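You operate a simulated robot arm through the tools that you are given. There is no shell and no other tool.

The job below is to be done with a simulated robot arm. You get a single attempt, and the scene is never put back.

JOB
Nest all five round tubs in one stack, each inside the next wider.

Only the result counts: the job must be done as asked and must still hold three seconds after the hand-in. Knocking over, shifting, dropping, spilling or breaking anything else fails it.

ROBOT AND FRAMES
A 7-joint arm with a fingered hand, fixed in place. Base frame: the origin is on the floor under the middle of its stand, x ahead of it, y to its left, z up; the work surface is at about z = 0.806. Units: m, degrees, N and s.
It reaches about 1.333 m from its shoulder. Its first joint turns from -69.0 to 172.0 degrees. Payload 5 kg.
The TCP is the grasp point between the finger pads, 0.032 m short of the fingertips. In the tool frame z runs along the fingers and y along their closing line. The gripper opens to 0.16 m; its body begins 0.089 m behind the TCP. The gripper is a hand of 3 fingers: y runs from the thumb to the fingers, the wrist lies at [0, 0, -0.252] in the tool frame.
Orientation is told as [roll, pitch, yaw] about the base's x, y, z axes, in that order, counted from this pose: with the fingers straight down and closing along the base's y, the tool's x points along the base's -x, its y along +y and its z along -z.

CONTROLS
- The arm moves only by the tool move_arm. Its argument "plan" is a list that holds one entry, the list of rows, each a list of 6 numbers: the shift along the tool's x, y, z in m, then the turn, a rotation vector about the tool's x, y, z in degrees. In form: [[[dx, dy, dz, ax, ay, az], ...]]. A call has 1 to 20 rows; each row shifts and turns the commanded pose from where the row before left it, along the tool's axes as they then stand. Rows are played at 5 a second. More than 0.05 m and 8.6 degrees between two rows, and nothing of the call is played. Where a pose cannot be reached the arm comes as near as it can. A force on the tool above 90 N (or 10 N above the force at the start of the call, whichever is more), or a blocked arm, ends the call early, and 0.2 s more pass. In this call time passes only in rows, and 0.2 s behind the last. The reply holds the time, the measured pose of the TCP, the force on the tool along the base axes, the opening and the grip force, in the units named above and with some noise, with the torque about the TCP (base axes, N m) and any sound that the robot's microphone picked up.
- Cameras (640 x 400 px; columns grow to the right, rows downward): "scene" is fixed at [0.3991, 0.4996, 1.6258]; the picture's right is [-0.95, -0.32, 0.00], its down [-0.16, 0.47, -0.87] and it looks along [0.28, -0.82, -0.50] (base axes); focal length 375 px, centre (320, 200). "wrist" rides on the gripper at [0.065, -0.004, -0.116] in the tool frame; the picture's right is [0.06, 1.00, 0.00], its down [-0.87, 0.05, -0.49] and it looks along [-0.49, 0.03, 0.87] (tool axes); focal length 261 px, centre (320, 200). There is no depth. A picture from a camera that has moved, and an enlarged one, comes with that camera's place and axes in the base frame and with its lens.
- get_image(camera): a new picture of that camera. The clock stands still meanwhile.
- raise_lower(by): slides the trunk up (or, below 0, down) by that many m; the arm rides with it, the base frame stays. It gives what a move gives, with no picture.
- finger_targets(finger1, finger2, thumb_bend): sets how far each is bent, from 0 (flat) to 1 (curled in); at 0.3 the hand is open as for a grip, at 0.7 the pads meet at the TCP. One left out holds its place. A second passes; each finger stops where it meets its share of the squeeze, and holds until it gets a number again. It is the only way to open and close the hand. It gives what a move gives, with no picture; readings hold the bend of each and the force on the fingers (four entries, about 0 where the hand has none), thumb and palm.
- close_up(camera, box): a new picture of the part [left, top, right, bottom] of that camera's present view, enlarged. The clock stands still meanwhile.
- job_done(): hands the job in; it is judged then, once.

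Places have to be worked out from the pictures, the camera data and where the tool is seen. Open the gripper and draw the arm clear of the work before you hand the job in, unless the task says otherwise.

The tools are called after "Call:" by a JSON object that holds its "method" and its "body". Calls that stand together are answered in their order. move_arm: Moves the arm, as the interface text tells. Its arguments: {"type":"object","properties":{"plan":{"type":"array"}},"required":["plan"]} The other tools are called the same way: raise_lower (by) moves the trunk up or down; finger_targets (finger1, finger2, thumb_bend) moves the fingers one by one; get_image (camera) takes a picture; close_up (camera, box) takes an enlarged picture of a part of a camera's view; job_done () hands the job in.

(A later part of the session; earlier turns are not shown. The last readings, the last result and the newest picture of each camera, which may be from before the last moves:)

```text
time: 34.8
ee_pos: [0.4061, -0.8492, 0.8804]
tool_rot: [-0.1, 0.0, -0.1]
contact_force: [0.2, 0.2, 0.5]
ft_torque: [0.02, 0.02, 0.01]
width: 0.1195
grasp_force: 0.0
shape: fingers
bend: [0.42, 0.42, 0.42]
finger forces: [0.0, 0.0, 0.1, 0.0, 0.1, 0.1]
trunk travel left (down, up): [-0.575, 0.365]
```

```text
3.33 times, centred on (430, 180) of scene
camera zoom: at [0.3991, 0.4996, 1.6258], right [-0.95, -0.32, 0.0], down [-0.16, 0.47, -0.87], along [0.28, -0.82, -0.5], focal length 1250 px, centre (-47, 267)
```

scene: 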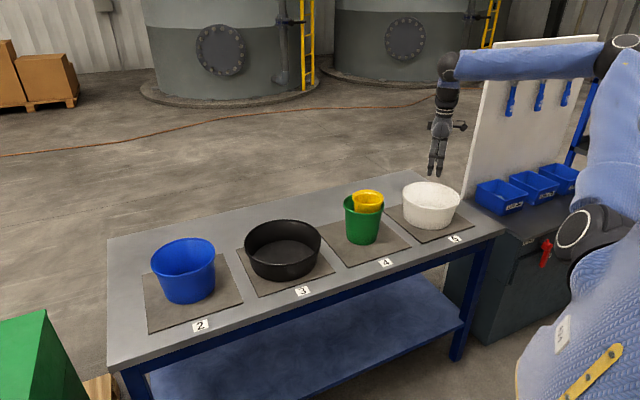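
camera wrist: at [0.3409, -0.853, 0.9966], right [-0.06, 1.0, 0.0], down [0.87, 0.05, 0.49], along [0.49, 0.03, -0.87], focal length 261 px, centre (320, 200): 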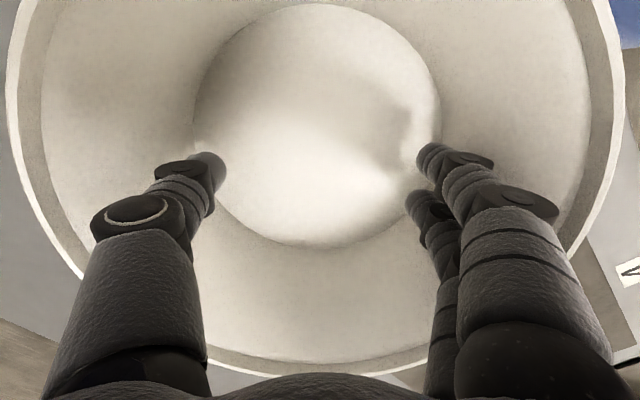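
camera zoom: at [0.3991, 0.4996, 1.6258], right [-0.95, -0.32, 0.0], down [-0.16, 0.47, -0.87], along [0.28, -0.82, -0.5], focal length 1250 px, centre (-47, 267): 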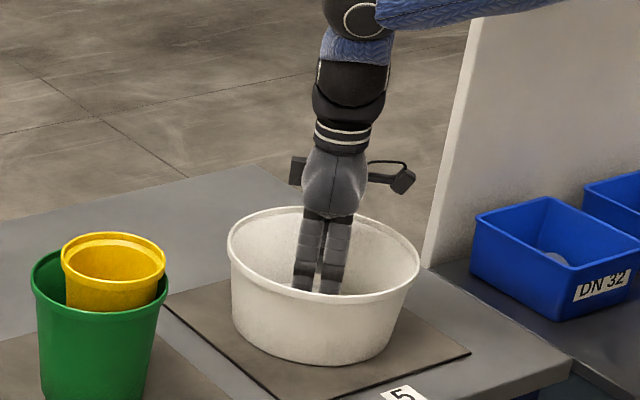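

The fingers are inside with room on each side. I'll spread them in stages and read the forces.

Call:
{"method": "finger_targets", "body": {"finger1": 0.34, "finger2": 0.34, "thumb_bend": 0.34}}

Call:
{"method": "finger_targets", "body": {"finger1": 0.3, "finger2": 0.3, "thumb_bend": 0.3}}

Call:
{"method": "get_image", "body": {"camera": "wrist"}}

```text
time: 35.8
ee_pos: [0.4056, -0.8499, 0.8794]
tool_rot: [0.0, 0.0, 0.0]
contact_force: [-0.4, -1.3, 0.3]
ft_torque: [0.01, -0.03, -0.01]
width: 0.1487
grasp_force: 1.7
shape: fingers
bend: [0.35, 0.35, 0.34]
finger forces: [0.9, 0.8, 0.0, 0.0, 1.2, 0.0]
trunk travel left (down, up): [-0.575, 0.365]
```

```text
time: 36.8
ee_pos: [0.4057, -0.8495, 0.8791]
tool_rot: [0.0, 0.0, 0.0]
contact_force: [0.6, -1.5, 0.0]
ft_torque: [-0.32, 0.01, 0.04]
width: 0.1491
grasp_force: 9.4
shape: fingers
bend: [0.35, 0.35, 0.33]
finger forces: [4.9, 4.9, 0.0, 0.0, 8.8, 0.1]
trunk travel left (down, up): [-0.575, 0.365]
```

```text
taken
camera wrist: at [0.3411, -0.8534, 0.9965], right [-0.06, 1.0, 0.0], down [0.87, 0.05, 0.49], along [0.49, 0.03, -0.87], focal length 261 px, centre (320, 200)
```

wrist: 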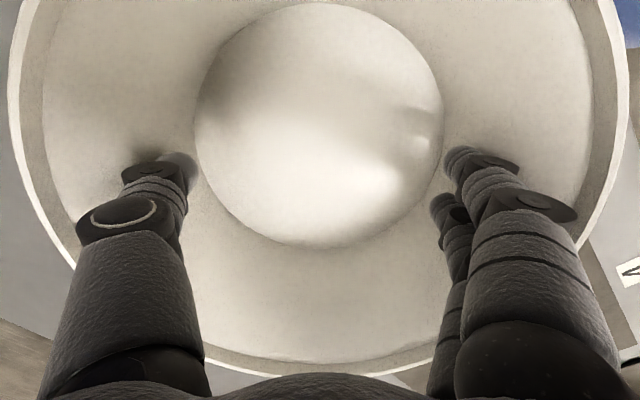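

Spreading works: contact is at bend 0.35 and the force grows with the target. I'll spread further for a firm internal hold.

Call:
{"method": "finger_targets", "body": {"finger1": 0.18, "finger2": 0.18, "thumb_bend": 0.18}}

Call:
{"method": "get_image", "body": {"camera": "wrist"}}

```text
time: 37.8
ee_pos: [0.4069, -0.8489, 0.8805]
tool_rot: [0.0, 0.0, -0.1]
contact_force: [0.5, 0.2, 1.2]
ft_torque: [-0.46, 0.0, 0.07]
width: 0.1498
grasp_force: 22.7
shape: fingers
bend: [0.35, 0.35, 0.29]
finger forces: [11.2, 11.4, 0.0, 0.1, 22.6, 0.1]
trunk travel left (down, up): [-0.575, 0.365]
```

```text
taken
camera wrist: at [0.3412, -0.8532, 0.9966], right [-0.06, 1.0, 0.0], down [0.87, 0.05, 0.49], along [0.49, 0.03, -0.87], focal length 261 px, centre (320, 200)
```

wrist: 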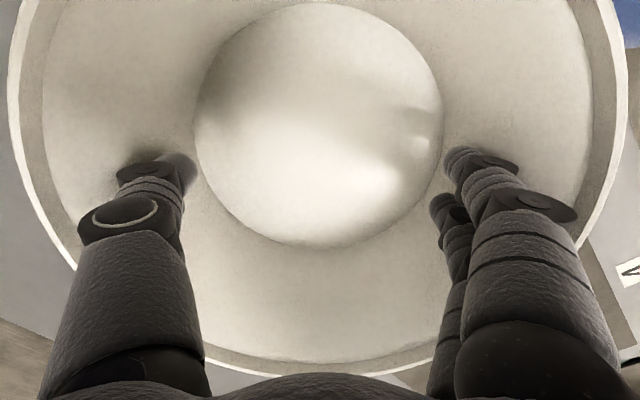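

The hold is at 22 N. I'll increase it a bit more, then test with a 1.5 cm lift.

Call:
{"method": "finger_targets", "body": {"finger1": 0.05, "finger2": 0.05, "thumb_bend": 0.05}}

Call:
{"method": "move_arm", "body": {"plan": [[[0, 0, -0.005, 0, 0, 0], [0, 0, -0.005, 0, 0, 0], [0, 0, -0.005, 0, 0, 0], [0, 0, 0, 0, 0, 0]]]}}

Call:
{"method": "get_image", "body": {"camera": "wrist"}}

Call:
{"method": "close_up", "body": {"camera": "scene", "box": [370, 120, 490, 240]}}

```text
time: 38.8
ee_pos: [0.4059, -0.849, 0.8801]
tool_rot: [-0.1, 0.0, 0.0]
contact_force: [0.4, -0.3, 2.0]
ft_torque: [0.4, -0.03, 0.01]
width: 0.1493
grasp_force: 24.4
shape: fingers
bend: [0.35, 0.35, 0.29]
finger forces: [12.0, 12.3, 0.0, 0.0, 23.2, 0.1]
trunk travel left (down, up): [-0.575, 0.365]
```

```text
time: 39.8
ee_pos: [0.4072, -0.8505, 0.8945]
tool_rot: [0.0, 0.0, 0.0]
contact_force: [0.3, 0.5, -3.3]
ft_torque: [0.03, -0.01, 0.0]
width: 0.1496
grasp_force: 23.1
shape: fingers
bend: [0.35, 0.35, 0.29]
finger forces: [11.8, 11.7, 0.0, 0.0, 23.0, 0.1]
trunk travel left (down, up): [-0.575, 0.365]
```

```text
taken
camera wrist: at [0.3419, -0.8545, 1.011], right [-0.06, 1.0, 0.0], down [0.87, 0.05, 0.49], along [0.49, 0.03, -0.87], focal length 261 px, centre (320, 200)
```

wrist: 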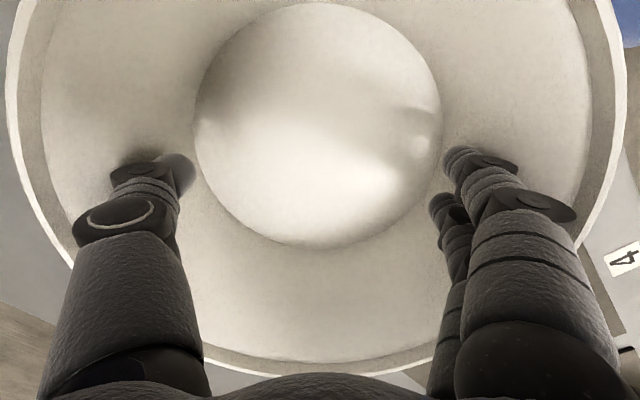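

```text
3.33 times, centred on (430, 180) of scene
camera zoom: at [0.3991, 0.4996, 1.6258], right [-0.95, -0.32, 0.0], down [-0.16, 0.47, -0.87], along [0.28, -0.82, -0.5], focal length 1250 px, centre (-47, 267)
```

zoom: 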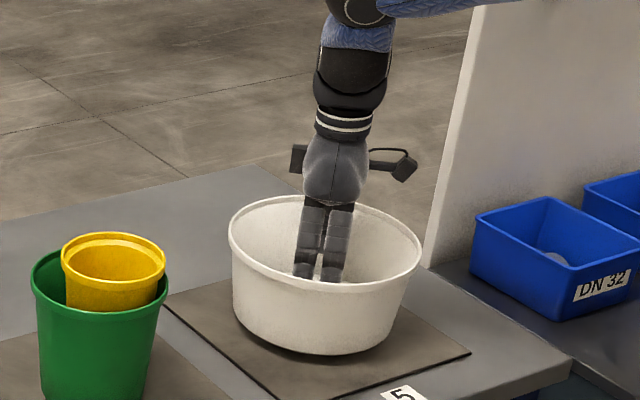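

White is off the mat, hanging level, with no slip inside the view. It weighs about 0.35 kg. I'll lift it higher so it clears green and yellow, moving gently.

Call:
{"method": "move_arm", "body": {"plan": [[[0, 0, -0.015, 0, 0, 0], [0, 0, -0.02, 0, 0, 0], [0, 0, -0.025, 0, 0, 0], [0, 0, -0.025, 0, 0, 0], [0, 0, -0.025, 0, 0, 0], [0, 0, -0.025, 0, 0, 0], [0, 0, -0.025, 0, 0, 0], [0, 0, -0.025, 0, 0, 0], [0, 0, -0.025, 0, 0, 0], [0, 0, -0.02, 0, 0, 0], [0, 0, -0.01, 0, 0, 0], [0, 0, 0, 0, 0, 0]]]}}

Call:
{"method": "get_image", "body": {"camera": "wrist"}}

Call:
{"method": "get_image", "body": {"camera": "scene"}}

```text
time: 42.4
ee_pos: [0.4085, -0.8513, 1.1344]
tool_rot: [0.0, 0.0, 0.0]
contact_force: [-0.1, -0.8, -3.5]
ft_torque: [0.02, -0.01, 0.01]
width: 0.1497
grasp_force: 23.1
shape: fingers
bend: [0.35, 0.35, 0.29]
finger forces: [11.7, 11.7, 0.1, 0.1, 23.0, 0.1]
trunk travel left (down, up): [-0.575, 0.365]
```

```text
taken
camera wrist: at [0.3434, -0.8553, 1.2502], right [-0.06, 1.0, 0.0], down [0.87, 0.05, 0.49], along [0.49, 0.03, -0.87], focal length 261 px, centre (320, 200)
```

wrist: 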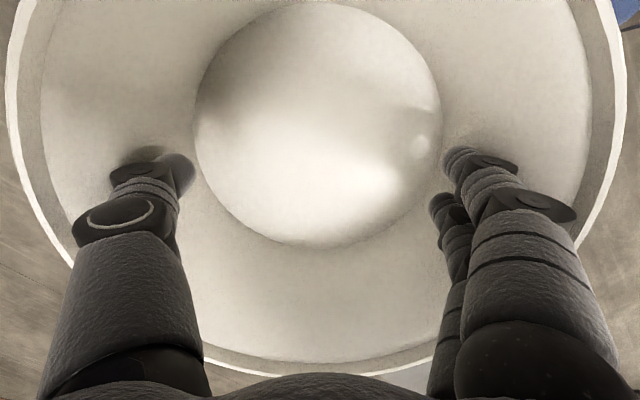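

```text
taken
```

scene: 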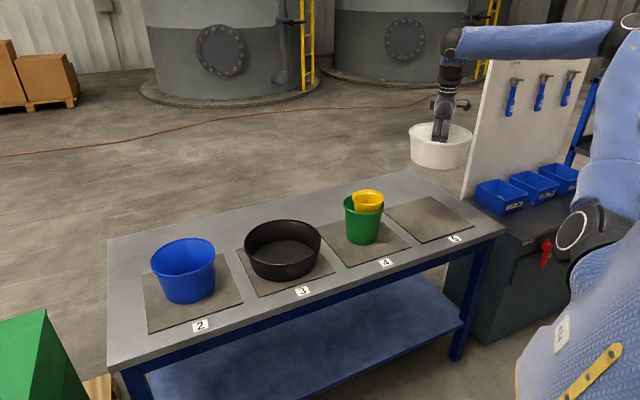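

White hangs steadily with its centre within 4 mm of the TCP. I'll carry it straight across to above black at about (0.843, -0.413); its bottom, at about 1.05 m, clears yellow's top at 0.975 m.

Call:
{"method": "move_arm", "body": {"plan": [[[-0.01, 0.01, 0, 0, 0, 0], [-0.018, 0.019, 0, 0, 0, 0], [-0.023, 0.0235, 0, 0, 0, 0], [-0.023, 0.0235, 0, 0, 0, 0], [-0.023, 0.0235, 0, 0, 0, 0], [-0.023, 0.0235, 0, 0, 0, 0], [-0.023, 0.0235, 0, 0, 0, 0], [-0.023, 0.0235, 0, 0, 0, 0], [-0.023, 0.0235, 0, 0, 0, 0], [-0.023, 0.0235, 0, 0, 0, 0], [-0.023, 0.0235, 0, 0, 0, 0], [-0.023, 0.0235, 0, 0, 0, 0], [-0.023, 0.0235, 0, 0, 0, 0], [-0.023, 0.0235, 0, 0, 0, 0], [-0.023, 0.0235, 0, 0, 0, 0], [-0.023, 0.0235, 0, 0, 0, 0], [-0.023, 0.0235, 0, 0, 0, 0], [-0.023, 0.0235, 0, 0, 0, 0], [-0.023, 0.0235, 0, 0, 0, 0], [-0.012, 0.0132, 0, 0, 0, 0]]]}}

Call:
{"method": "get_image", "body": {"camera": "wrist"}}

Call:
{"method": "close_up", "body": {"camera": "scene", "box": [190, 110, 370, 300]}}

```text
time: 46.6
ee_pos: [0.8383, -0.4089, 1.1343]
tool_rot: [0.1, 0.1, -0.1]
contact_force: [-0.2, 0.5, -3.1]
ft_torque: [0.0, 0.01, -0.04]
width: 0.1501
grasp_force: 23.8
shape: fingers
bend: [0.35, 0.35, 0.29]
finger forces: [11.7, 11.9, 0.0, 0.0, 23.2, 0.1]
trunk travel left (down, up): [-0.575, 0.365]
```

```text
taken
camera wrist: at [0.7738, -0.4131, 1.2501], right [-0.06, 1.0, 0.0], down [0.87, 0.05, 0.49], along [0.49, 0.03, -0.87], focal length 261 px, centre (320, 200)
```

wrist: 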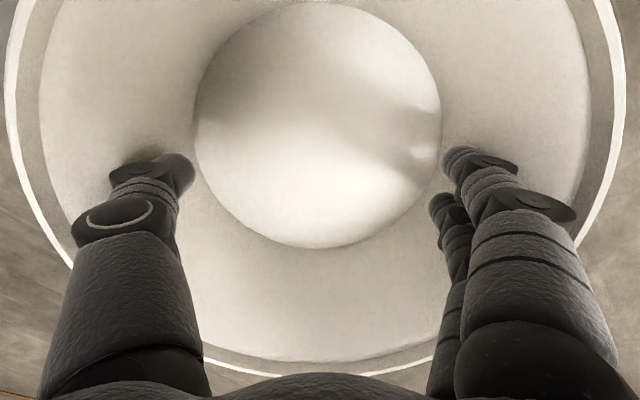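

```text
2.11 times, centred on (280, 205) of scene
camera zoom: at [0.3991, 0.4996, 1.6258], right [-0.95, -0.32, 0.0], down [-0.16, 0.47, -0.87], along [0.28, -0.82, -0.5], focal length 789 px, centre (404, 190)
```

zoom: 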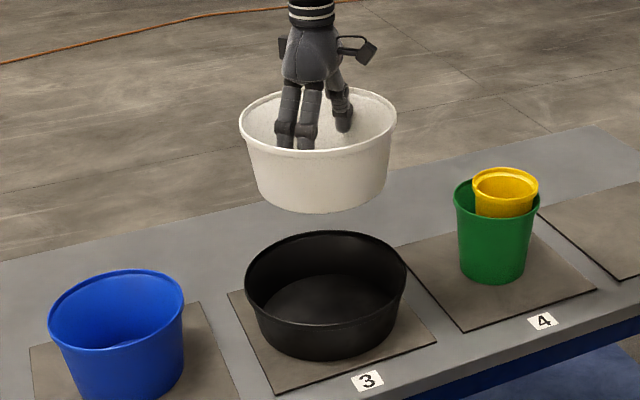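

White is centred over black to within a few millimetres. I'll lower it most of the way and stop a few centimetres above the bottom.

Call:
{"method": "move_arm", "body": {"plan": [[[-0.001, -0.001, 0.015, 0, 0, 0], [0, 0, 0.025, 0, 0, 0], [0, 0, 0.025, 0, 0, 0], [0, 0, 0.025, 0, 0, 0], [0, 0, 0.025, 0, 0, 0], [0, 0, 0.025, 0, 0, 0], [0, 0, 0.025, 0, 0, 0], [0, 0, 0.025, 0, 0, 0], [0, 0, 0.015, 0, 0, 0], [0, 0, 0.005, 0, 0, 0], [0, 0, 0, 0, 0, 0]]]}}

Call:
{"method": "get_image", "body": {"camera": "wrist"}}

Call:
{"method": "close_up", "body": {"camera": "scene", "box": [220, 170, 350, 300]}}

```text
time: 49.0
ee_pos: [0.839, -0.4103, 0.9222]
tool_rot: [-0.1, 0.0, 0.0]
contact_force: [0.1, 0.3, -4.5]
ft_torque: [-0.01, 0.01, 0.01]
width: 0.1501
grasp_force: 23.6
shape: fingers
bend: [0.35, 0.35, 0.29]
finger forces: [11.6, 12.0, 0.0, 0.0, 23.0, 0.0]
trunk travel left (down, up): [-0.575, 0.365]
```

```text
taken
camera wrist: at [0.7736, -0.4137, 1.0397], right [-0.06, 1.0, 0.0], down [0.87, 0.05, 0.49], along [0.49, 0.03, -0.87], focal length 261 px, centre (320, 200)
```

wrist: 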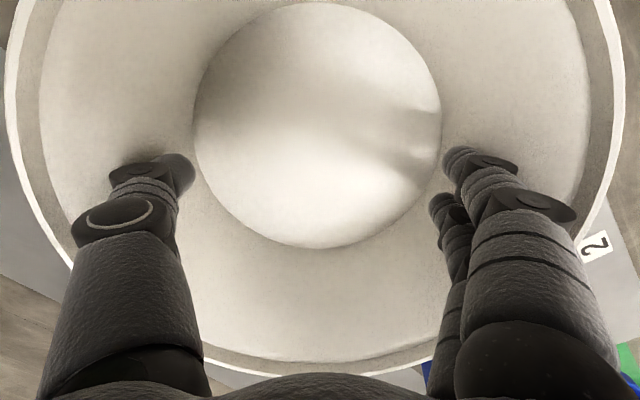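

```text
3.08 times, centred on (285, 235) of scene
camera zoom: at [0.3991, 0.4996, 1.6258], right [-0.95, -0.32, 0.0], down [-0.16, 0.47, -0.87], along [0.28, -0.82, -0.5], focal length 1154 px, centre (428, 92)
```

zoom: 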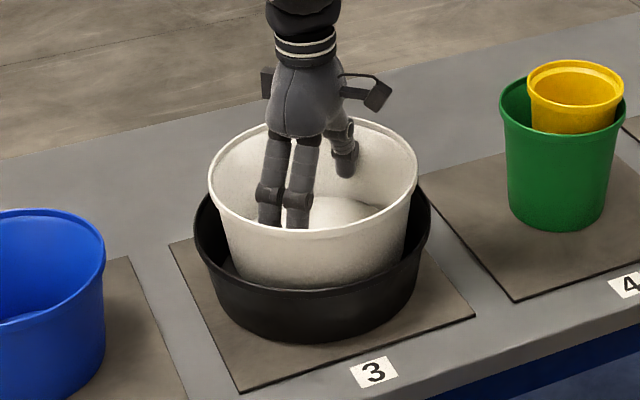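

White is inside black and centred, about 3–4 cm above the bottom. I'll lower further in small steps while watching the force.

Call:
{"method": "move_arm", "body": {"plan": [[[0, 0, 0.01, 0, 0, 0], [0, 0, 0.01, 0, 0, 0], [0, 0, 0.005, 0, 0, 0], [0, 0, 0, 0, 0, 0]]]}}

Call:
{"method": "move_arm", "body": {"plan": [[[0, 0, 0.004, 0, 0, 0], [0, 0, 0.003, 0, 0, 0]]]}}

Call:
{"method": "close_up", "body": {"camera": "scene", "box": [220, 170, 350, 300]}}

```text
time: 50.0
ee_pos: [0.8377, -0.4083, 0.8993]
tool_rot: [-0.1, -0.1, 0.0]
contact_force: [-0.5, -0.6, -3.0]
ft_torque: [0.0, 0.0, 0.0]
width: 0.15
grasp_force: 23.5
shape: fingers
bend: [0.35, 0.35, 0.29]
finger forces: [11.7, 12.1, 0.0, 0.1, 22.9, 0.1]
trunk travel left (down, up): [-0.575, 0.365]
```

```text
time: 50.6
ee_pos: [0.8396, -0.4093, 0.891]
tool_rot: [0.0, 0.0, 0.0]
contact_force: [-0.2, 0.0, -2.9]
ft_torque: [0.02, 0.02, 0.0]
width: 0.1496
grasp_force: 23.2
shape: fingers
bend: [0.35, 0.35, 0.29]
finger forces: [11.7, 12.0, 0.0, 0.0, 23.0, 0.1]
trunk travel left (down, up): [-0.575, 0.365]
```

```text
3.08 times, centred on (285, 235) of scene
camera zoom: at [0.3991, 0.4996, 1.6258], right [-0.95, -0.32, 0.0], down [-0.16, 0.47, -0.87], along [0.28, -0.82, -0.5], focal length 1154 px, centre (428, 92)
```

zoom: 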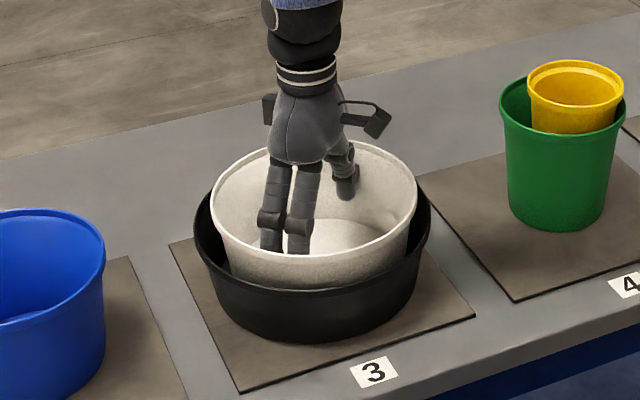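

There is still no contact. I'll continue a few millimetres at a time.

Call:
{"method": "move_arm", "body": {"plan": [[[0, 0, 0.003, 0, 0, 0], [0, 0, 0.002, 0, 0, 0]]]}}

Call:
{"method": "move_arm", "body": {"plan": [[[0, 0, 0.002, 0, 0, 0], [0, 0, 0.001, 0, 0, 0]]]}}

```text
time: 51.2
ee_pos: [0.8382, -0.4104, 0.8862]
tool_rot: [0.0, -0.1, 0.0]
contact_force: [-0.2, 0.2, -3.1]
ft_torque: [0.02, 0.03, 0.03]
width: 0.1502
grasp_force: 23.3
shape: fingers
bend: [0.35, 0.35, 0.29]
finger forces: [11.7, 12.1, 0.1, 0.1, 23.0, 0.0]
trunk travel left (down, up): [-0.575, 0.365]
```

```text
time: 51.8
ee_pos: [0.8373, -0.4092, 0.8851]
tool_rot: [-0.1, 0.0, 0.0]
contact_force: [-0.2, -0.5, 3.0]
ft_torque: [0.46, 0.0, -0.03]
width: 0.1499
grasp_force: 24.9
shape: fingers
bend: [0.35, 0.35, 0.29]
finger forces: [12.5, 13.5, 0.1, 0.1, 23.7, 0.1]
trunk travel left (down, up): [-0.575, 0.365]
```

White has touched bottom, with the force turning from -3 to +3 N. I'll release by drawing the fingers inward.

Call:
{"method": "finger_targets", "body": {"finger1": 0.43, "finger2": 0.43, "thumb_bend": 0.43}}

Call:
{"method": "get_image", "body": {"camera": "wrist"}}

Call:
{"method": "close_up", "body": {"camera": "scene", "box": [220, 170, 350, 300]}}

```text
time: 52.8
ee_pos: [0.8381, -0.4093, 0.885]
tool_rot: [0.0, 0.0, 0.0]
contact_force: [-0.7, 0.2, 0.3]
ft_torque: [0.0, -0.02, -0.02]
width: 0.1167
grasp_force: 0.1
shape: fingers
bend: [0.43, 0.43, 0.43]
finger forces: [0.0, 0.0, 0.0, 0.1, 0.1, 0.0]
trunk travel left (down, up): [-0.575, 0.365]
```

```text
taken
camera wrist: at [0.7733, -0.4132, 1.0011], right [-0.06, 1.0, 0.0], down [0.87, 0.05, 0.49], along [0.49, 0.03, -0.87], focal length 261 px, centre (320, 200)
```

wrist: 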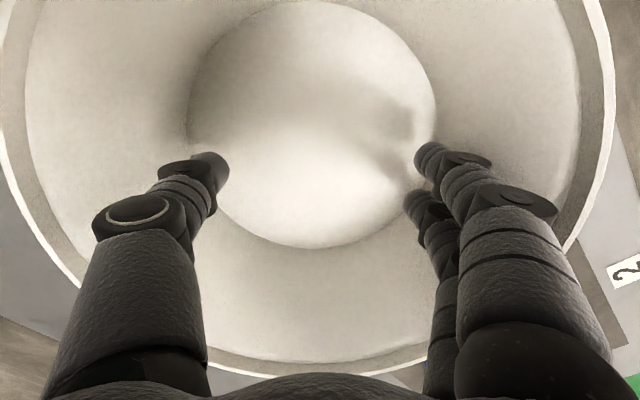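

```text
3.08 times, centred on (285, 235) of scene
camera zoom: at [0.3991, 0.4996, 1.6258], right [-0.95, -0.32, 0.0], down [-0.16, 0.47, -0.87], along [0.28, -0.82, -0.5], focal length 1154 px, centre (428, 92)
```

zoom: 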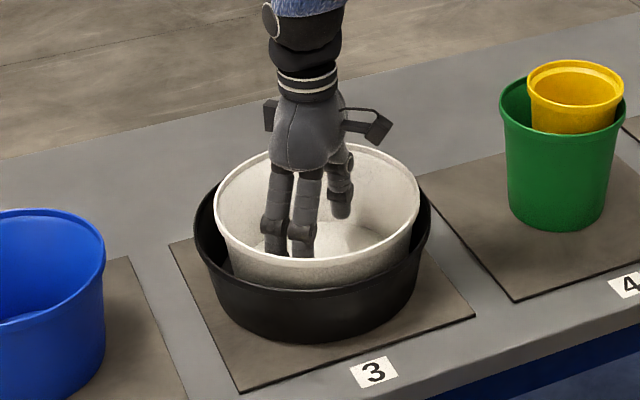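

White is nested in black. I'll rise straight out and move over to blue at about (1.06, -0.19).

Call:
{"method": "move_arm", "body": {"plan": [[[0, 0, -0.03, 0, 0, 0], [0, 0, -0.03, 0, 0, 0], [0, 0, -0.035, 0, 0, 0], [0, 0, -0.035, 0, 0, 0], [0, 0, -0.035, 0, 0, 0], [0, 0, -0.035, 0, 0, 0], [0, 0, -0.035, 0, 0, 0], [-0.0275, 0.027, 0, 0, 0, 0], [-0.0275, 0.027, 0, 0, 0, 0], [-0.0275, 0.027, 0, 0, 0, 0], [-0.0275, 0.027, 0, 0, 0, 0], [-0.0275, 0.027, 0, 0, 0, 0], [-0.0275, 0.027, 0, 0, 0, 0], [-0.0275, 0.027, 0, 0, 0, 0], [-0.0275, 0.027, 0, 0, 0, 0], [0, 0, 0, 0, 0, 0]]]}}

Call:
{"method": "get_image", "body": {"camera": "wrist"}}

Call:
{"method": "get_image", "body": {"camera": "scene"}}

```text
time: 56.2
ee_pos: [0.8838, -0.2868, 1.041]
tool_rot: [0.6, -0.9, 0.0]
contact_force: [0.0, -0.8, -0.6]
ft_torque: [0.01, -0.03, 0.0]
width: 0.1163
grasp_force: 0.2
shape: fingers
bend: [0.43, 0.43, 0.43]
finger forces: [0.0, 0.1, 0.0, 0.1, 0.1, 0.0]
out of reach, approached as far as the arm can: row 9, 10, 11, 12, 13, 14, 15
trunk travel left (down, up): [-0.575, 0.365]
```

```text
taken
camera wrist: at [0.8168, -0.292, 1.1559], right [-0.06, 1.0, 0.01], down [0.86, 0.05, 0.5], along [0.5, 0.04, -0.86], focal length 261 px, centre (320, 200)
```

wrist: 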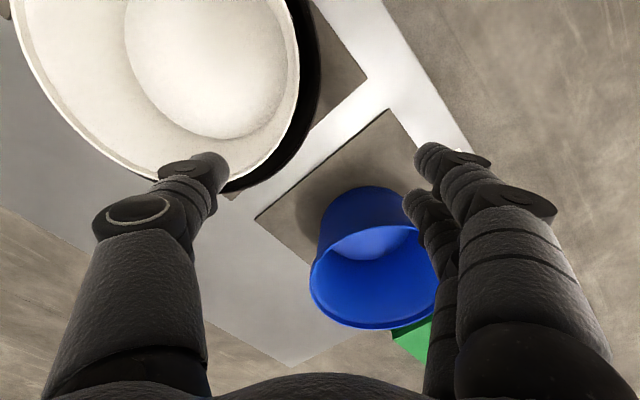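

```text
taken
```

scene: 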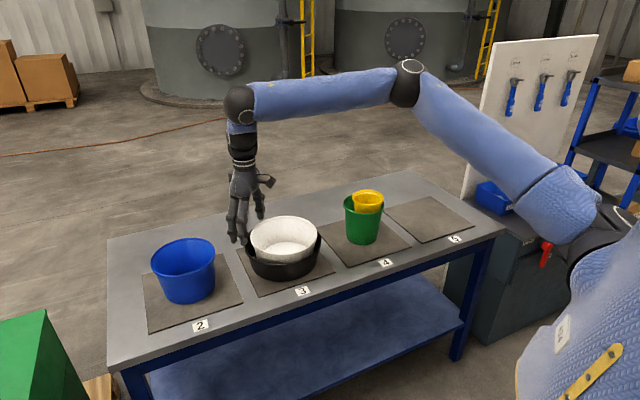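

The arm reached only (0.884, -0.287, 1.041), since blue is too far for a straight-down hand at this trunk height. I'll send a null row to see where the commanded pose now stands.

Call:
{"method": "move_arm", "body": {"plan": [[[0, 0, 0, 0, 0, 0]]]}}

```text
time: 56.6
ee_pos: [0.8841, -0.2875, 1.041]
tool_rot: [0.6, -0.7, -0.1]
contact_force: [-0.4, -0.1, 0.1]
ft_torque: [-0.01, -0.02, 0.03]
width: 0.1165
grasp_force: 0.1
shape: fingers
bend: [0.43, 0.43, 0.43]
finger forces: [0.1, 0.0, 0.1, 0.1, 0.0, 0.1]
trunk travel left (down, up): [-0.575, 0.365]
```

The command resets to the measured pose, so that's fine. I'll raise the hand and tilt it so the fingers point outward, which puts the wrist nearer the robot and extends the reach.

Call:
{"method": "move_arm", "body": {"plan": [[[0, 0, -0.04, 0, 0, 0], [0, 0, -0.04, 0, 0, 0], [0, 0, 0, 0, -7.5, 0], [0, 0, 0, 0, -7.5, 0], [0, 0, 0, 0, -7.5, 0], [0, 0, 0, 0, -7.5, 0], [0, 0, 0, 0, 0, 0]]]}}

Call:
{"method": "get_image", "body": {"camera": "scene"}}

Call:
{"method": "get_image", "body": {"camera": "wrist"}}

```text
time: 58.2
ee_pos: [0.8543, -0.3012, 1.1052]
tool_rot: [0.0, -30.0, 0.0]
contact_force: [-0.1, -0.4, 0.2]
ft_torque: [-0.06, 0.01, -0.03]
width: 0.1167
grasp_force: 0.1
shape: fingers
bend: [0.43, 0.43, 0.43]
finger forces: [0.1, 0.1, 0.0, 0.0, 0.0, 0.0]
out of reach, approached as far as the arm can: row 1, 2
trunk travel left (down, up): [-0.575, 0.365]
```

```text
taken
```

scene: 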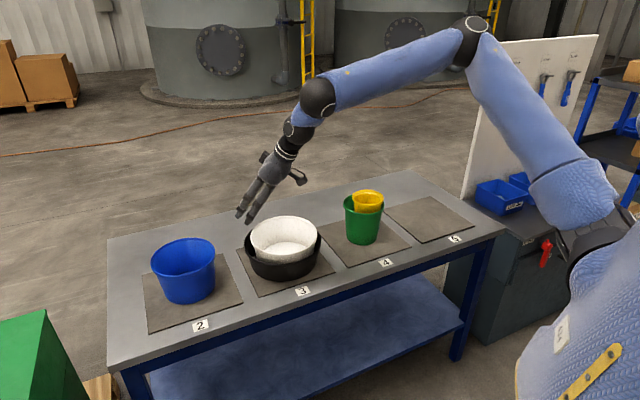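

```text
taken
camera wrist: at [0.7407, -0.3056, 1.1729], right [-0.05, 1.0, -0.03], down [0.51, 0.05, 0.86], along [0.86, 0.03, -0.51], focal length 261 px, centre (320, 200)
```

wrist: 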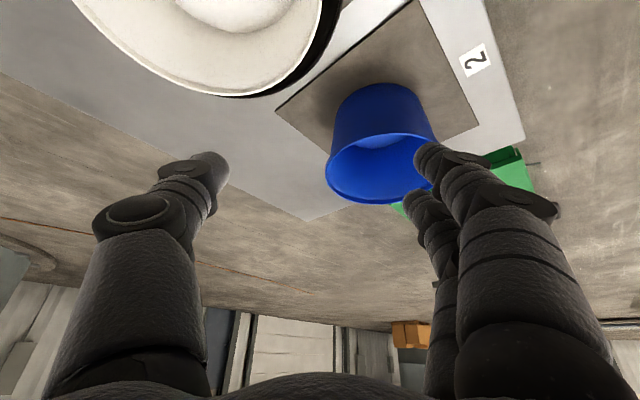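

With a 30° tilt the arm has plenty of slack, so the wrist angle was the limit and not the arm length. I'll extend towards the space above blue.

Call:
{"method": "move_arm", "body": {"plan": [[[-0.0301, 0.0185, 0.0145, 0, 0, 0], [-0.0301, 0.0185, 0.0145, 0, 0, 0], [-0.0301, 0.0185, 0.0145, 0, 0, 0], [-0.0301, 0.0185, 0.0145, 0, 0, 0], [-0.0301, 0.0185, 0.0145, 0, 0, 0], [-0.0301, 0.0185, 0.0145, 0, 0, 0], [0, 0, 0, 0, 0, 0]]]}}

Call:
{"method": "get_image", "body": {"camera": "scene"}}

Call:
{"method": "get_image", "body": {"camera": "wrist"}}

```text
time: 59.8
ee_pos: [1.0029, -0.222, 1.1142]
tool_rot: [0.1, -30.1, -0.1]
contact_force: [-0.4, -0.3, 0.3]
ft_torque: [0.01, -0.01, 0.01]
width: 0.1158
grasp_force: 0.0
shape: fingers
bend: [0.43, 0.43, 0.43]
finger forces: [0.0, 0.0, 0.0, 0.0, 0.0, 0.0]
out of reach, approached as far as the arm can: row 5, 6
trunk travel left (down, up): [-0.575, 0.365]
```

```text
taken
```

scene: 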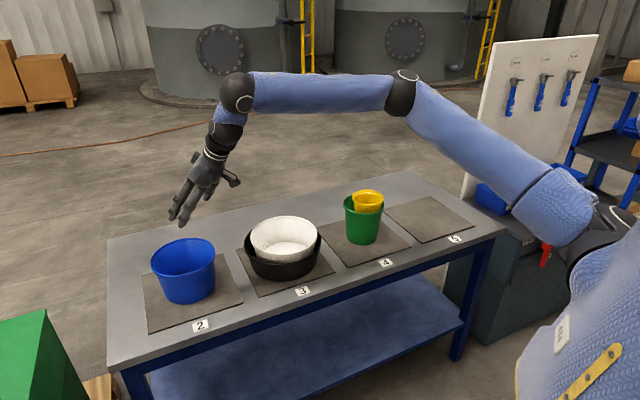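

```text
taken
camera wrist: at [0.89, -0.2248, 1.1824], right [-0.05, 1.0, -0.03], down [0.51, 0.05, 0.86], along [0.86, 0.03, -0.51], focal length 261 px, centre (320, 200)
```

wrist: 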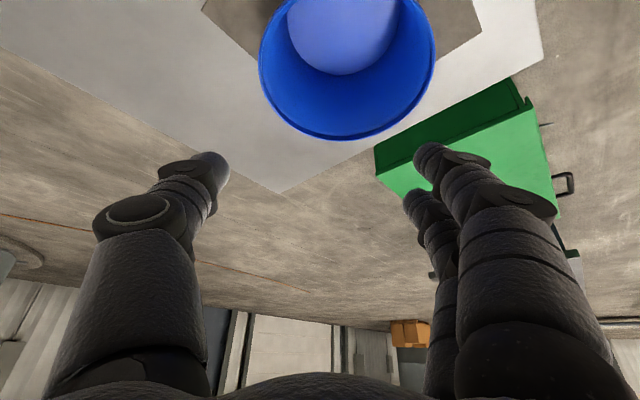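

The wrist is limited to about 1.05 m from the shoulder, so a tilt of about 42° will let the fingertips reach inside blue, centred at about (1.057, -0.199). I'll draw back a little, lower the trunk 0.12 m more for a better angle, and increase the tilt.

Call:
{"method": "move_arm", "body": {"plan": [[[0.0221, 0.0067, -0.0304, 0, 0, 0], [0.0221, 0.0067, -0.0304, 0, 0, 0], [0.0221, 0.0067, -0.0304, 0, 0, 0], [0, 0, 0, 0, -6, 0], [0, 0, 0, 0, -6, 0], [0, 0, 0, 0, 0, 0]]]}}

Call:
{"method": "raise_lower", "body": {"by": -0.12}}

Call:
{"method": "get_image", "body": {"camera": "wrist"}}

Call:
{"method": "get_image", "body": {"camera": "scene"}}

```text
time: 61.2
ee_pos: [0.9025, -0.2015, 1.1615]
tool_rot: [0.0, -42.0, -0.1]
contact_force: [0.0, 0.4, -0.1]
ft_torque: [0.01, 0.03, 0.05]
width: 0.1162
grasp_force: 0.0
shape: fingers
bend: [0.43, 0.43, 0.43]
finger forces: [0.0, 0.0, 0.0, 0.0, 0.0, 0.1]
trunk travel left (down, up): [-0.575, 0.365]
```

```text
time: 62.7
ee_pos: [0.9009, -0.1999, 1.0415]
tool_rot: [-0.1, -42.0, -0.1]
contact_force: [-0.1, -0.6, 0.8]
ft_torque: [-0.04, 0.02, 0.01]
width: 0.1162
grasp_force: 0.1
shape: fingers
bend: [0.43, 0.43, 0.43]
finger forces: [0.0, 0.1, 0.1, 0.1, 0.1, 0.0]
trunk travel left (down, up): [-0.455, 0.485]
```

```text
taken
camera wrist: at [0.7759, -0.204, 1.0852], right [-0.05, 1.0, -0.04], down [0.32, 0.05, 0.95], along [0.95, 0.03, -0.32], focal length 261 px, centre (320, 200)
```

wrist: 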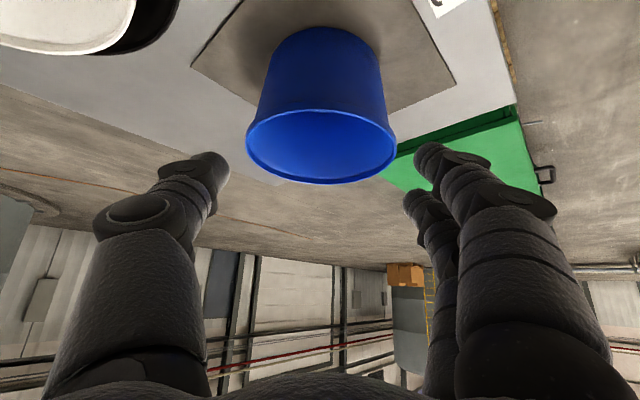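

```text
taken
```

scene: 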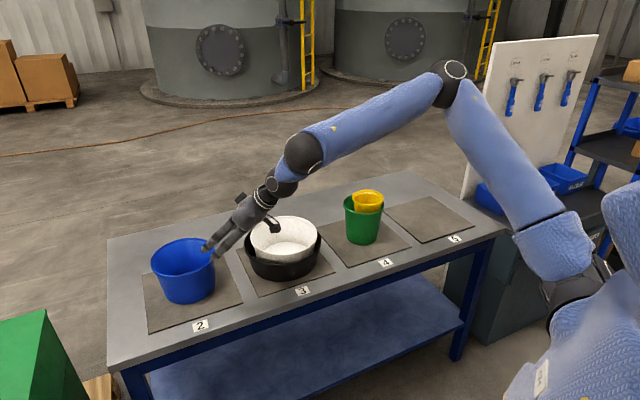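

Blue's centre is confirmed at (1.057, -0.199) with a rim radius of 0.091. I'll move so the tips are over the centre of the opening, staying above the rim.

Call:
{"method": "move_arm", "body": {"plan": [[[-0.0186, 0.0003, 0.0302, 0, 0, 0], [-0.0186, 0.0003, 0.0302, 0, 0, 0], [-0.0186, 0.0003, 0.0302, 0, 0, 0], [-0.0186, 0.0003, 0.0302, 0, 0, 0], [0, 0, 0, 0, 0, 0]]]}}

Call:
{"method": "get_image", "body": {"camera": "wrist"}}

Call:
{"method": "close_up", "body": {"camera": "scene", "box": [120, 170, 300, 330]}}

```text
time: 63.9
ee_pos: [1.0356, -0.1976, 1.0042]
tool_rot: [0.0, -42.0, 0.0]
contact_force: [0.3, -0.1, -0.2]
ft_torque: [-0.01, -0.01, -0.01]
width: 0.116
grasp_force: 0.0
shape: fingers
bend: [0.43, 0.43, 0.43]
finger forces: [0.0, 0.0, 0.0, 0.1, 0.1, 0.0]
trunk travel left (down, up): [-0.455, 0.485]
```

```text
taken
camera wrist: at [0.9098, -0.2016, 1.0466], right [-0.05, 1.0, -0.04], down [0.32, 0.05, 0.95], along [0.95, 0.03, -0.32], focal length 261 px, centre (320, 200)
```

wrist: 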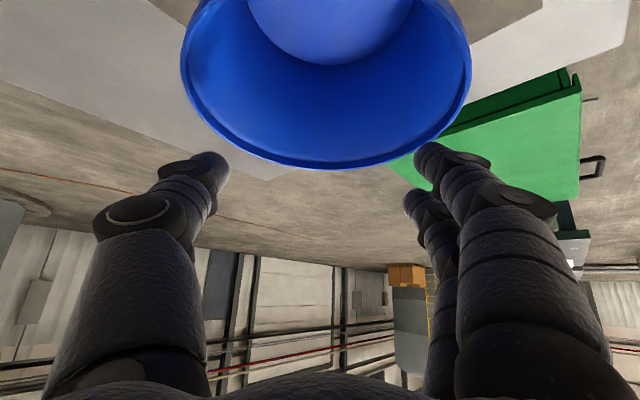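

```text
2.50 times, centred on (210, 250) of scene
camera zoom: at [0.3991, 0.4996, 1.6258], right [-0.95, -0.32, 0.0], down [-0.16, 0.47, -0.87], along [0.28, -0.82, -0.5], focal length 937 px, centre (595, 75)
```

zoom: 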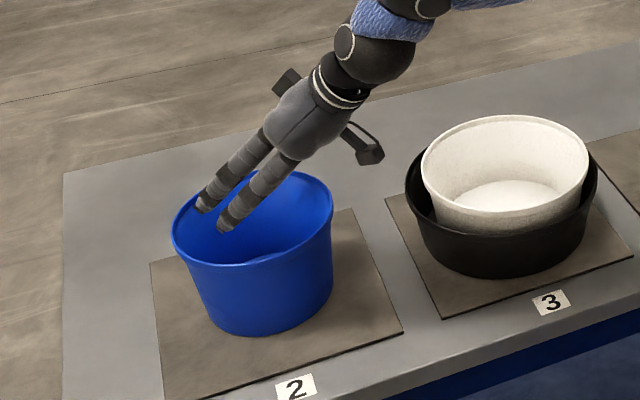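

The approach is clear, and my geometry check says to keep the insertion shallow, about 2 cm below the rim, so the finger joints clear it. I'll lower by 6.6 cm and move slightly outward.

Call:
{"method": "move_arm", "body": {"plan": [[[0.0099, -0.0005, 0.01325, 0, 0, 0], [0.0099, -0.0005, 0.01325, 0, 0, 0], [0.0099, -0.0005, 0.01325, 0, 0, 0], [0.0099, -0.0005, 0.01325, 0, 0, 0], [0, 0, 0, 0, 0, 0]]]}}

Call:
{"method": "get_image", "body": {"camera": "wrist"}}

Call:
{"method": "close_up", "body": {"camera": "scene", "box": [130, 190, 270, 320]}}

```text
time: 65.1
ee_pos: [1.0422, -0.2011, 0.936]
tool_rot: [0.2, -42.3, 0.0]
contact_force: [0.8, 0.8, 0.8]
ft_torque: [0.03, -0.01, 0.01]
width: 0.1136
grasp_force: 1.1
shape: fingers
bend: [0.43, 0.43, 0.43]
finger forces: [1.4, 0.0, 0.0, 0.0, 1.5, 0.0]
trunk travel left (down, up): [-0.455, 0.485]
```

```text
taken
camera wrist: at [0.9171, -0.2056, 0.979], right [-0.05, 1.0, -0.04], down [0.31, 0.05, 0.95], along [0.95, 0.03, -0.32], focal length 261 px, centre (320, 200)
```

wrist: 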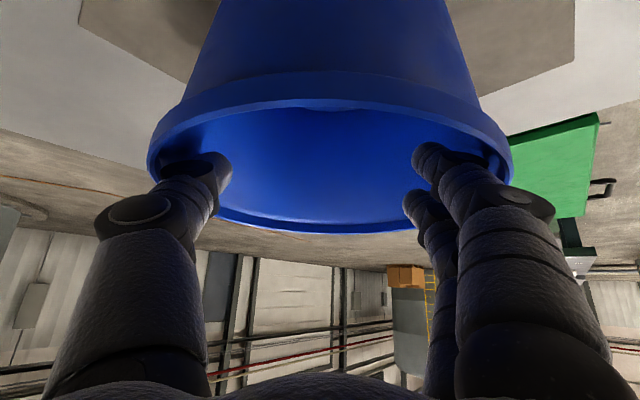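

```text
3.08 times, centred on (200, 255) of scene
camera zoom: at [0.3991, 0.4996, 1.6258], right [-0.95, -0.32, 0.0], down [-0.16, 0.47, -0.87], along [0.28, -0.82, -0.5], focal length 1154 px, centre (689, 31)
```

zoom: 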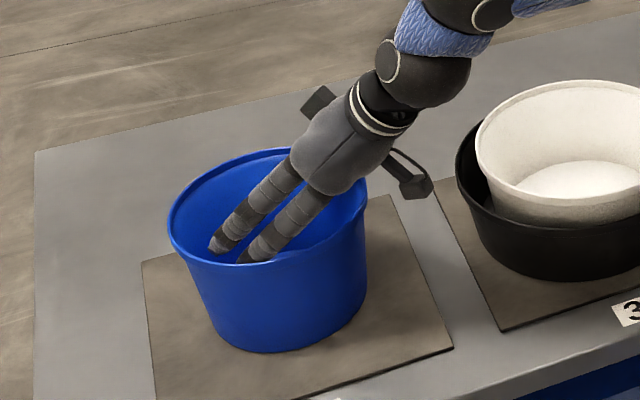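

The thumb and finger 1 already touch blue lightly inside. I'll spread them to see what hold this gives before any lift.

Call:
{"method": "finger_targets", "body": {"finger1": 0.25, "finger2": 0.25, "thumb_bend": 0.25}}

Call:
{"method": "get_image", "body": {"camera": "wrist"}}

Call:
{"method": "close_up", "body": {"camera": "scene", "box": [130, 190, 270, 320]}}

```text
time: 66.1
ee_pos: [1.0424, -0.2012, 0.9374]
tool_rot: [0.3, -42.2, -0.1]
contact_force: [2.4, 2.2, 11.4]
ft_torque: [1.12, 0.03, -0.1]
width: 0.1191
grasp_force: 29.6
shape: fingers
bend: [0.34, 0.38, 0.36]
finger forces: [20.6, 11.2, 0.0, 0.0, 28.2, 0.0]
trunk travel left (down, up): [-0.455, 0.485]
```

```text
taken
camera wrist: at [0.9165, -0.2054, 0.9804], right [-0.05, 1.0, -0.04], down [0.31, 0.05, 0.95], along [0.95, 0.03, -0.31], focal length 261 px, centre (320, 200)
```

wrist: 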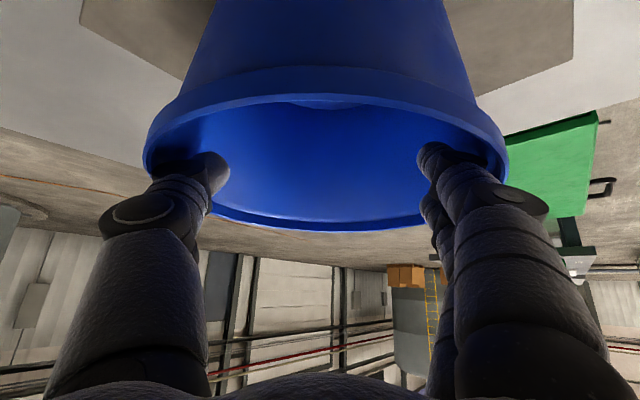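

```text
3.08 times, centred on (200, 255) of scene
camera zoom: at [0.3991, 0.4996, 1.6258], right [-0.95, -0.32, 0.0], down [-0.16, 0.47, -0.87], along [0.28, -0.82, -0.5], focal length 1154 px, centre (689, 31)
```

zoom: 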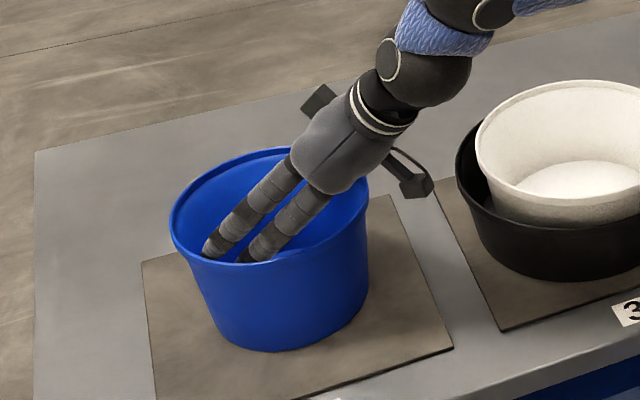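

The fingers hold with about 28 N but press blue downward (+11 N on the hand). I'll try a careful 1 cm vertical lift and see whether it follows.

Call:
{"method": "move_arm", "body": {"plan": [[[-0.0033, 0, -0.0037, 0, 0, 0], [-0.0033, 0, -0.0037, 0, 0, 0], [0, 0, 0, 0, 0, 0]]]}}

Call:
{"method": "get_image", "body": {"camera": "wrist"}}

Call:
{"method": "close_up", "body": {"camera": "scene", "box": [130, 190, 270, 320]}}

```text
time: 66.9
ee_pos: [1.0429, -0.2027, 0.9452]
tool_rot: [0.1, -42.0, 0.1]
contact_force: [-0.5, -0.7, 0.5]
ft_torque: [0.33, -0.05, 0.05]
width: 0.1248
grasp_force: 22.4
shape: fingers
bend: [0.33, 0.37, 0.34]
finger forces: [11.9, 10.3, 0.0, 0.1, 21.9, 0.0]
trunk travel left (down, up): [-0.455, 0.485]
```

```text
taken
camera wrist: at [0.918, -0.2063, 0.9882], right [-0.05, 1.0, -0.04], down [0.32, 0.05, 0.95], along [0.95, 0.03, -0.32], focal length 261 px, centre (320, 200)
```

wrist: 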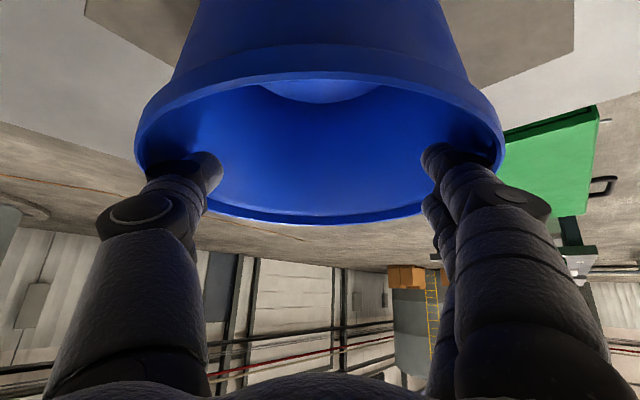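

```text
3.08 times, centred on (200, 255) of scene
camera zoom: at [0.3991, 0.4996, 1.6258], right [-0.95, -0.32, 0.0], down [-0.16, 0.47, -0.87], along [0.28, -0.82, -0.5], focal length 1154 px, centre (689, 31)
```

zoom: 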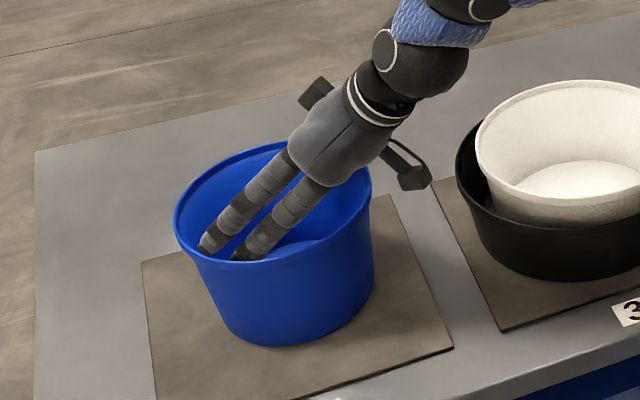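

Blue only tilted and the fingers slid, so this hold isn't reliable. I'll set it back down, draw the fingers in, and retreat upward to plan a rim pinch on its near wall, which is easier to reach.

Call:
{"method": "move_arm", "body": {"plan": [[[0.0027, 0, 0.003, 0, 0, 0], [0.0027, 0, 0.003, 0, 0, 0]]]}}

Call:
{"method": "finger_targets", "body": {"finger1": 0.5, "finger2": 0.5, "thumb_bend": 0.5}}

Call:
{"method": "move_arm", "body": {"plan": [[[-0.0134, 0, -0.0149, 0, 0, 0], [-0.0134, 0, -0.0149, 0, 0, 0], [-0.0134, 0, -0.0149, 0, 0, 0], [-0.0134, 0, -0.0149, 0, 0, 0], [0, 0, -0.04, 0, 0, 0], [0, 0, -0.04, 0, 0, 0], [0, 0, 0, 0, 0, 0]]]}}

Call:
{"method": "get_image", "body": {"camera": "scene"}}

Call:
{"method": "get_image", "body": {"camera": "wrist"}}

```text
time: 67.5
ee_pos: [1.043, -0.2036, 0.9415]
tool_rot: [0.2, -42.5, -0.2]
contact_force: [2.7, -7.0, 23.1]
ft_torque: [0.64, -0.18, -0.13]
width: 0.1243
grasp_force: 29.0
shape: fingers
bend: [0.34, 0.38, 0.34]
finger forces: [20.1, 14.2, 0.1, 0.0, 23.8, 0.0]
trunk travel left (down, up): [-0.455, 0.485]
```

```text
time: 68.5
ee_pos: [1.0424, -0.2018, 0.9374]
tool_rot: [0.3, -42.0, 0.0]
contact_force: [0.0, 0.1, 0.0]
ft_torque: [0.02, -0.05, -0.03]
width: 0.0881
grasp_force: 0.0
shape: fingers
bend: [0.5, 0.5, 0.5]
finger forces: [0.0, 0.0, 0.1, 0.0, 0.0, 0.0]
trunk travel left (down, up): [-0.455, 0.485]
```

```text
time: 70.1
ee_pos: [0.9863, -0.2003, 1.0784]
tool_rot: [0.0, -41.8, -0.1]
contact_force: [0.4, 0.2, 0.3]
ft_torque: [0.0, 0.04, 0.03]
width: 0.088
grasp_force: 0.0
shape: fingers
bend: [0.5, 0.5, 0.5]
finger forces: [0.0, 0.0, 0.1, 0.1, 0.0, 0.0]
trunk travel left (down, up): [-0.455, 0.485]
```

```text
taken
```

scene: 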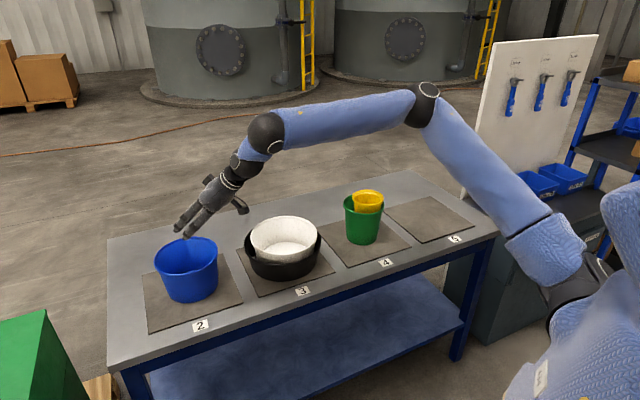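

```text
taken
camera wrist: at [0.8622, -0.2041, 1.1218], right [-0.05, 1.0, -0.04], down [0.32, 0.05, 0.95], along [0.95, 0.03, -0.32], focal length 261 px, centre (320, 200)
```

wrist: 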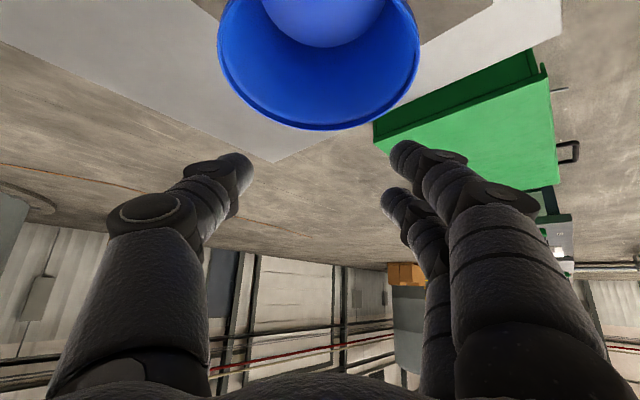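

Blue slid about 1 cm towards the robot and the mat stayed put. For a rim pinch with two fingers inside and the thumb outside, I'll turn the hand 90° about its own axis and look at the finger shape in profile.

Call:
{"method": "move_arm", "body": {"plan": [[[0, 0, 0, 0, 0, 8.2], [0, 0, 0, 0, 0, 8.2], [0, 0, 0, 0, 0, 8.2], [0, 0, 0, 0, 0, 8.2], [0, 0, 0, 0, 0, 8.2], [0, 0, 0, 0, 0, 8.2], [0, 0, 0, 0, 0, 8.2], [0, 0, 0, 0, 0, 8.2], [0, 0, 0, 0, 0, 8.2], [0, 0, 0, 0, 0, 8.2], [0, 0, 0, 0, 0, 8.0]]]}}

Call:
{"method": "finger_targets", "body": {"finger1": 0.45, "finger2": 0.45, "thumb_bend": 0.8}}

Call:
{"method": "close_up", "body": {"camera": "scene", "box": [140, 140, 300, 320]}}

Call:
{"method": "get_image", "body": {"camera": "wrist"}}

```text
time: 72.5
ee_pos: [0.9896, -0.2009, 1.0769]
tool_rot: [42.0, 0.1, -90.1]
contact_force: [-1.0, 0.4, -0.4]
ft_torque: [0.04, -0.01, 0.0]
width: 0.0877
grasp_force: 0.0
shape: fingers
bend: [0.5, 0.5, 0.5]
finger forces: [0.0, 0.0, 0.0, 0.0, 0.1, 0.0]
trunk travel left (down, up): [-0.455, 0.485]
```

```text
time: 73.5
ee_pos: [0.9894, -0.2013, 1.0767]
tool_rot: [42.0, 0.1, -90.0]
contact_force: [-0.4, -0.4, -0.3]
ft_torque: [-0.01, 0.03, -0.01]
width: 0.0429
grasp_force: 0.0
shape: fingers
bend: [0.45, 0.45, 0.8]
finger forces: [0.1, 0.0, 0.0, 0.1, 0.0, 0.1]
trunk travel left (down, up): [-0.455, 0.485]
```

```text
2.22 times, centred on (220, 230) of scene
camera zoom: at [0.3991, 0.4996, 1.6258], right [-0.95, -0.32, 0.0], down [-0.16, 0.47, -0.87], along [0.28, -0.82, -0.5], focal length 833 px, centre (542, 133)
```

zoom: 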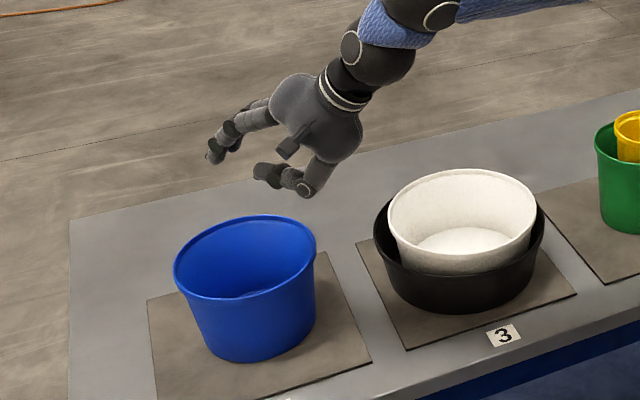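

```text
taken
camera wrist: at [0.9099, -0.1355, 1.1615], right [0.74, 0.06, 0.67], down [-0.29, -0.87, 0.4], along [0.6, -0.49, -0.63], focal length 261 px, centre (320, 200)
```

wrist: 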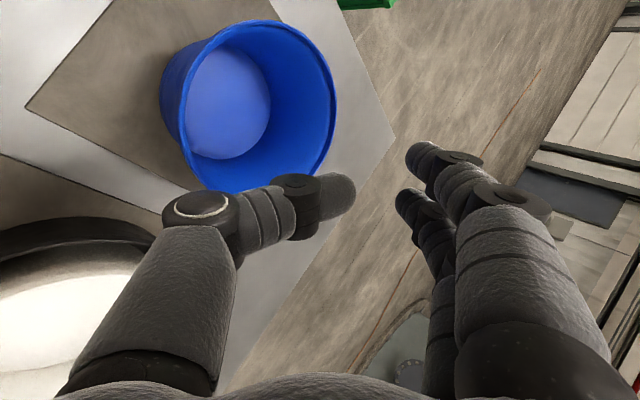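

The profile looks right. Blue is now centred at about (1.050, -0.195), so its near rim is at x ≈ 0.96. I'll reduce the tilt to 28° so the fingers run parallel to the wall, and move to the start of a straight approach along the finger direction.

Call:
{"method": "finger_targets", "body": {"finger1": 0.36, "finger2": 0.36, "thumb_bend": 0.65}}

Call:
{"method": "move_arm", "body": {"plan": [[[0, 0, 0, 7, 0, 0], [0, 0, 0, 7, 0, 0], [0.0015, -0.0335, 0.0054, 0, 0, 0], [0.0015, -0.0335, 0.0054, 0, 0, 0], [0.0015, -0.0335, 0.0054, 0, 0, 0], [0.0015, -0.0335, 0.0054, 0, 0, 0], [0, 0, 0, 0, 0, 0]]]}}

Call:
{"method": "close_up", "body": {"camera": "scene", "box": [140, 150, 300, 310]}}

Call:
{"method": "get_image", "body": {"camera": "wrist"}}

```text
time: 74.5
ee_pos: [0.9912, -0.2025, 1.0775]
tool_rot: [42.0, 0.0, -90.0]
contact_force: [0.0, 0.3, 0.2]
ft_torque: [0.0, 0.01, -0.02]
width: 0.0852
grasp_force: 0.0
shape: fingers
bend: [0.36, 0.36, 0.65]
finger forces: [0.0, 0.0, 0.0, 0.0, 0.0, 0.1]
trunk travel left (down, up): [-0.455, 0.485]
```

```text
time: 76.1
ee_pos: [0.8627, -0.2185, 0.997]
tool_rot: [28.1, 0.0, -90.2]
contact_force: [0.3, 0.7, -0.3]
ft_torque: [-0.03, -0.02, -0.03]
width: 0.086
grasp_force: 0.1
shape: fingers
bend: [0.36, 0.36, 0.65]
finger forces: [0.1, 0.1, 0.0, 0.1, 0.0, 0.0]
out of reach, approached as far as the arm can: row 2
trunk travel left (down, up): [-0.455, 0.485]
```

```text
2.50 times, centred on (220, 230) of scene
camera zoom: at [0.3991, 0.4996, 1.6258], right [-0.95, -0.32, 0.0], down [-0.16, 0.47, -0.87], along [0.28, -0.82, -0.5], focal length 937 px, centre (570, 125)
```

zoom: 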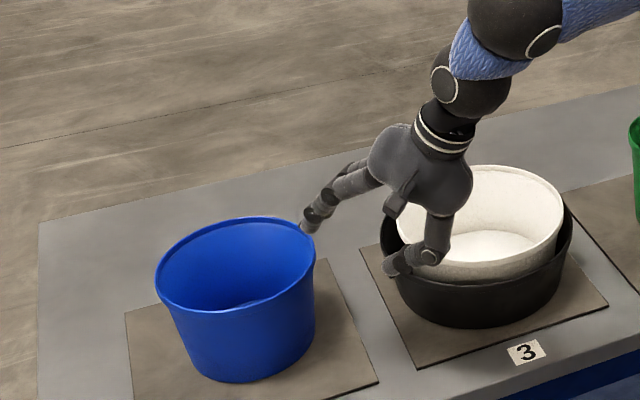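

```text
taken
camera wrist: at [0.8054, -0.1518, 1.0989], right [0.88, 0.06, 0.47], down [-0.18, -0.87, 0.46], along [0.43, -0.49, -0.76], focal length 261 px, centre (320, 200)
```

wrist: 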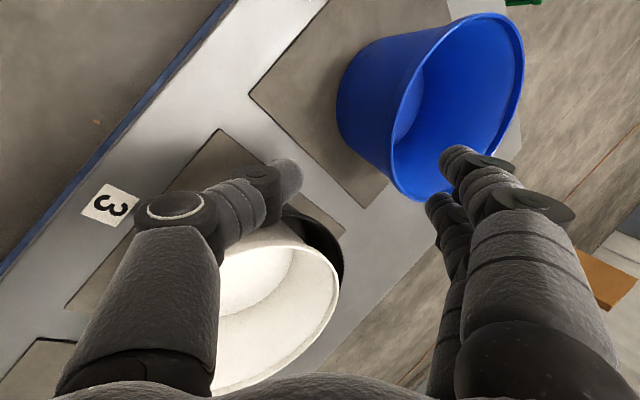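

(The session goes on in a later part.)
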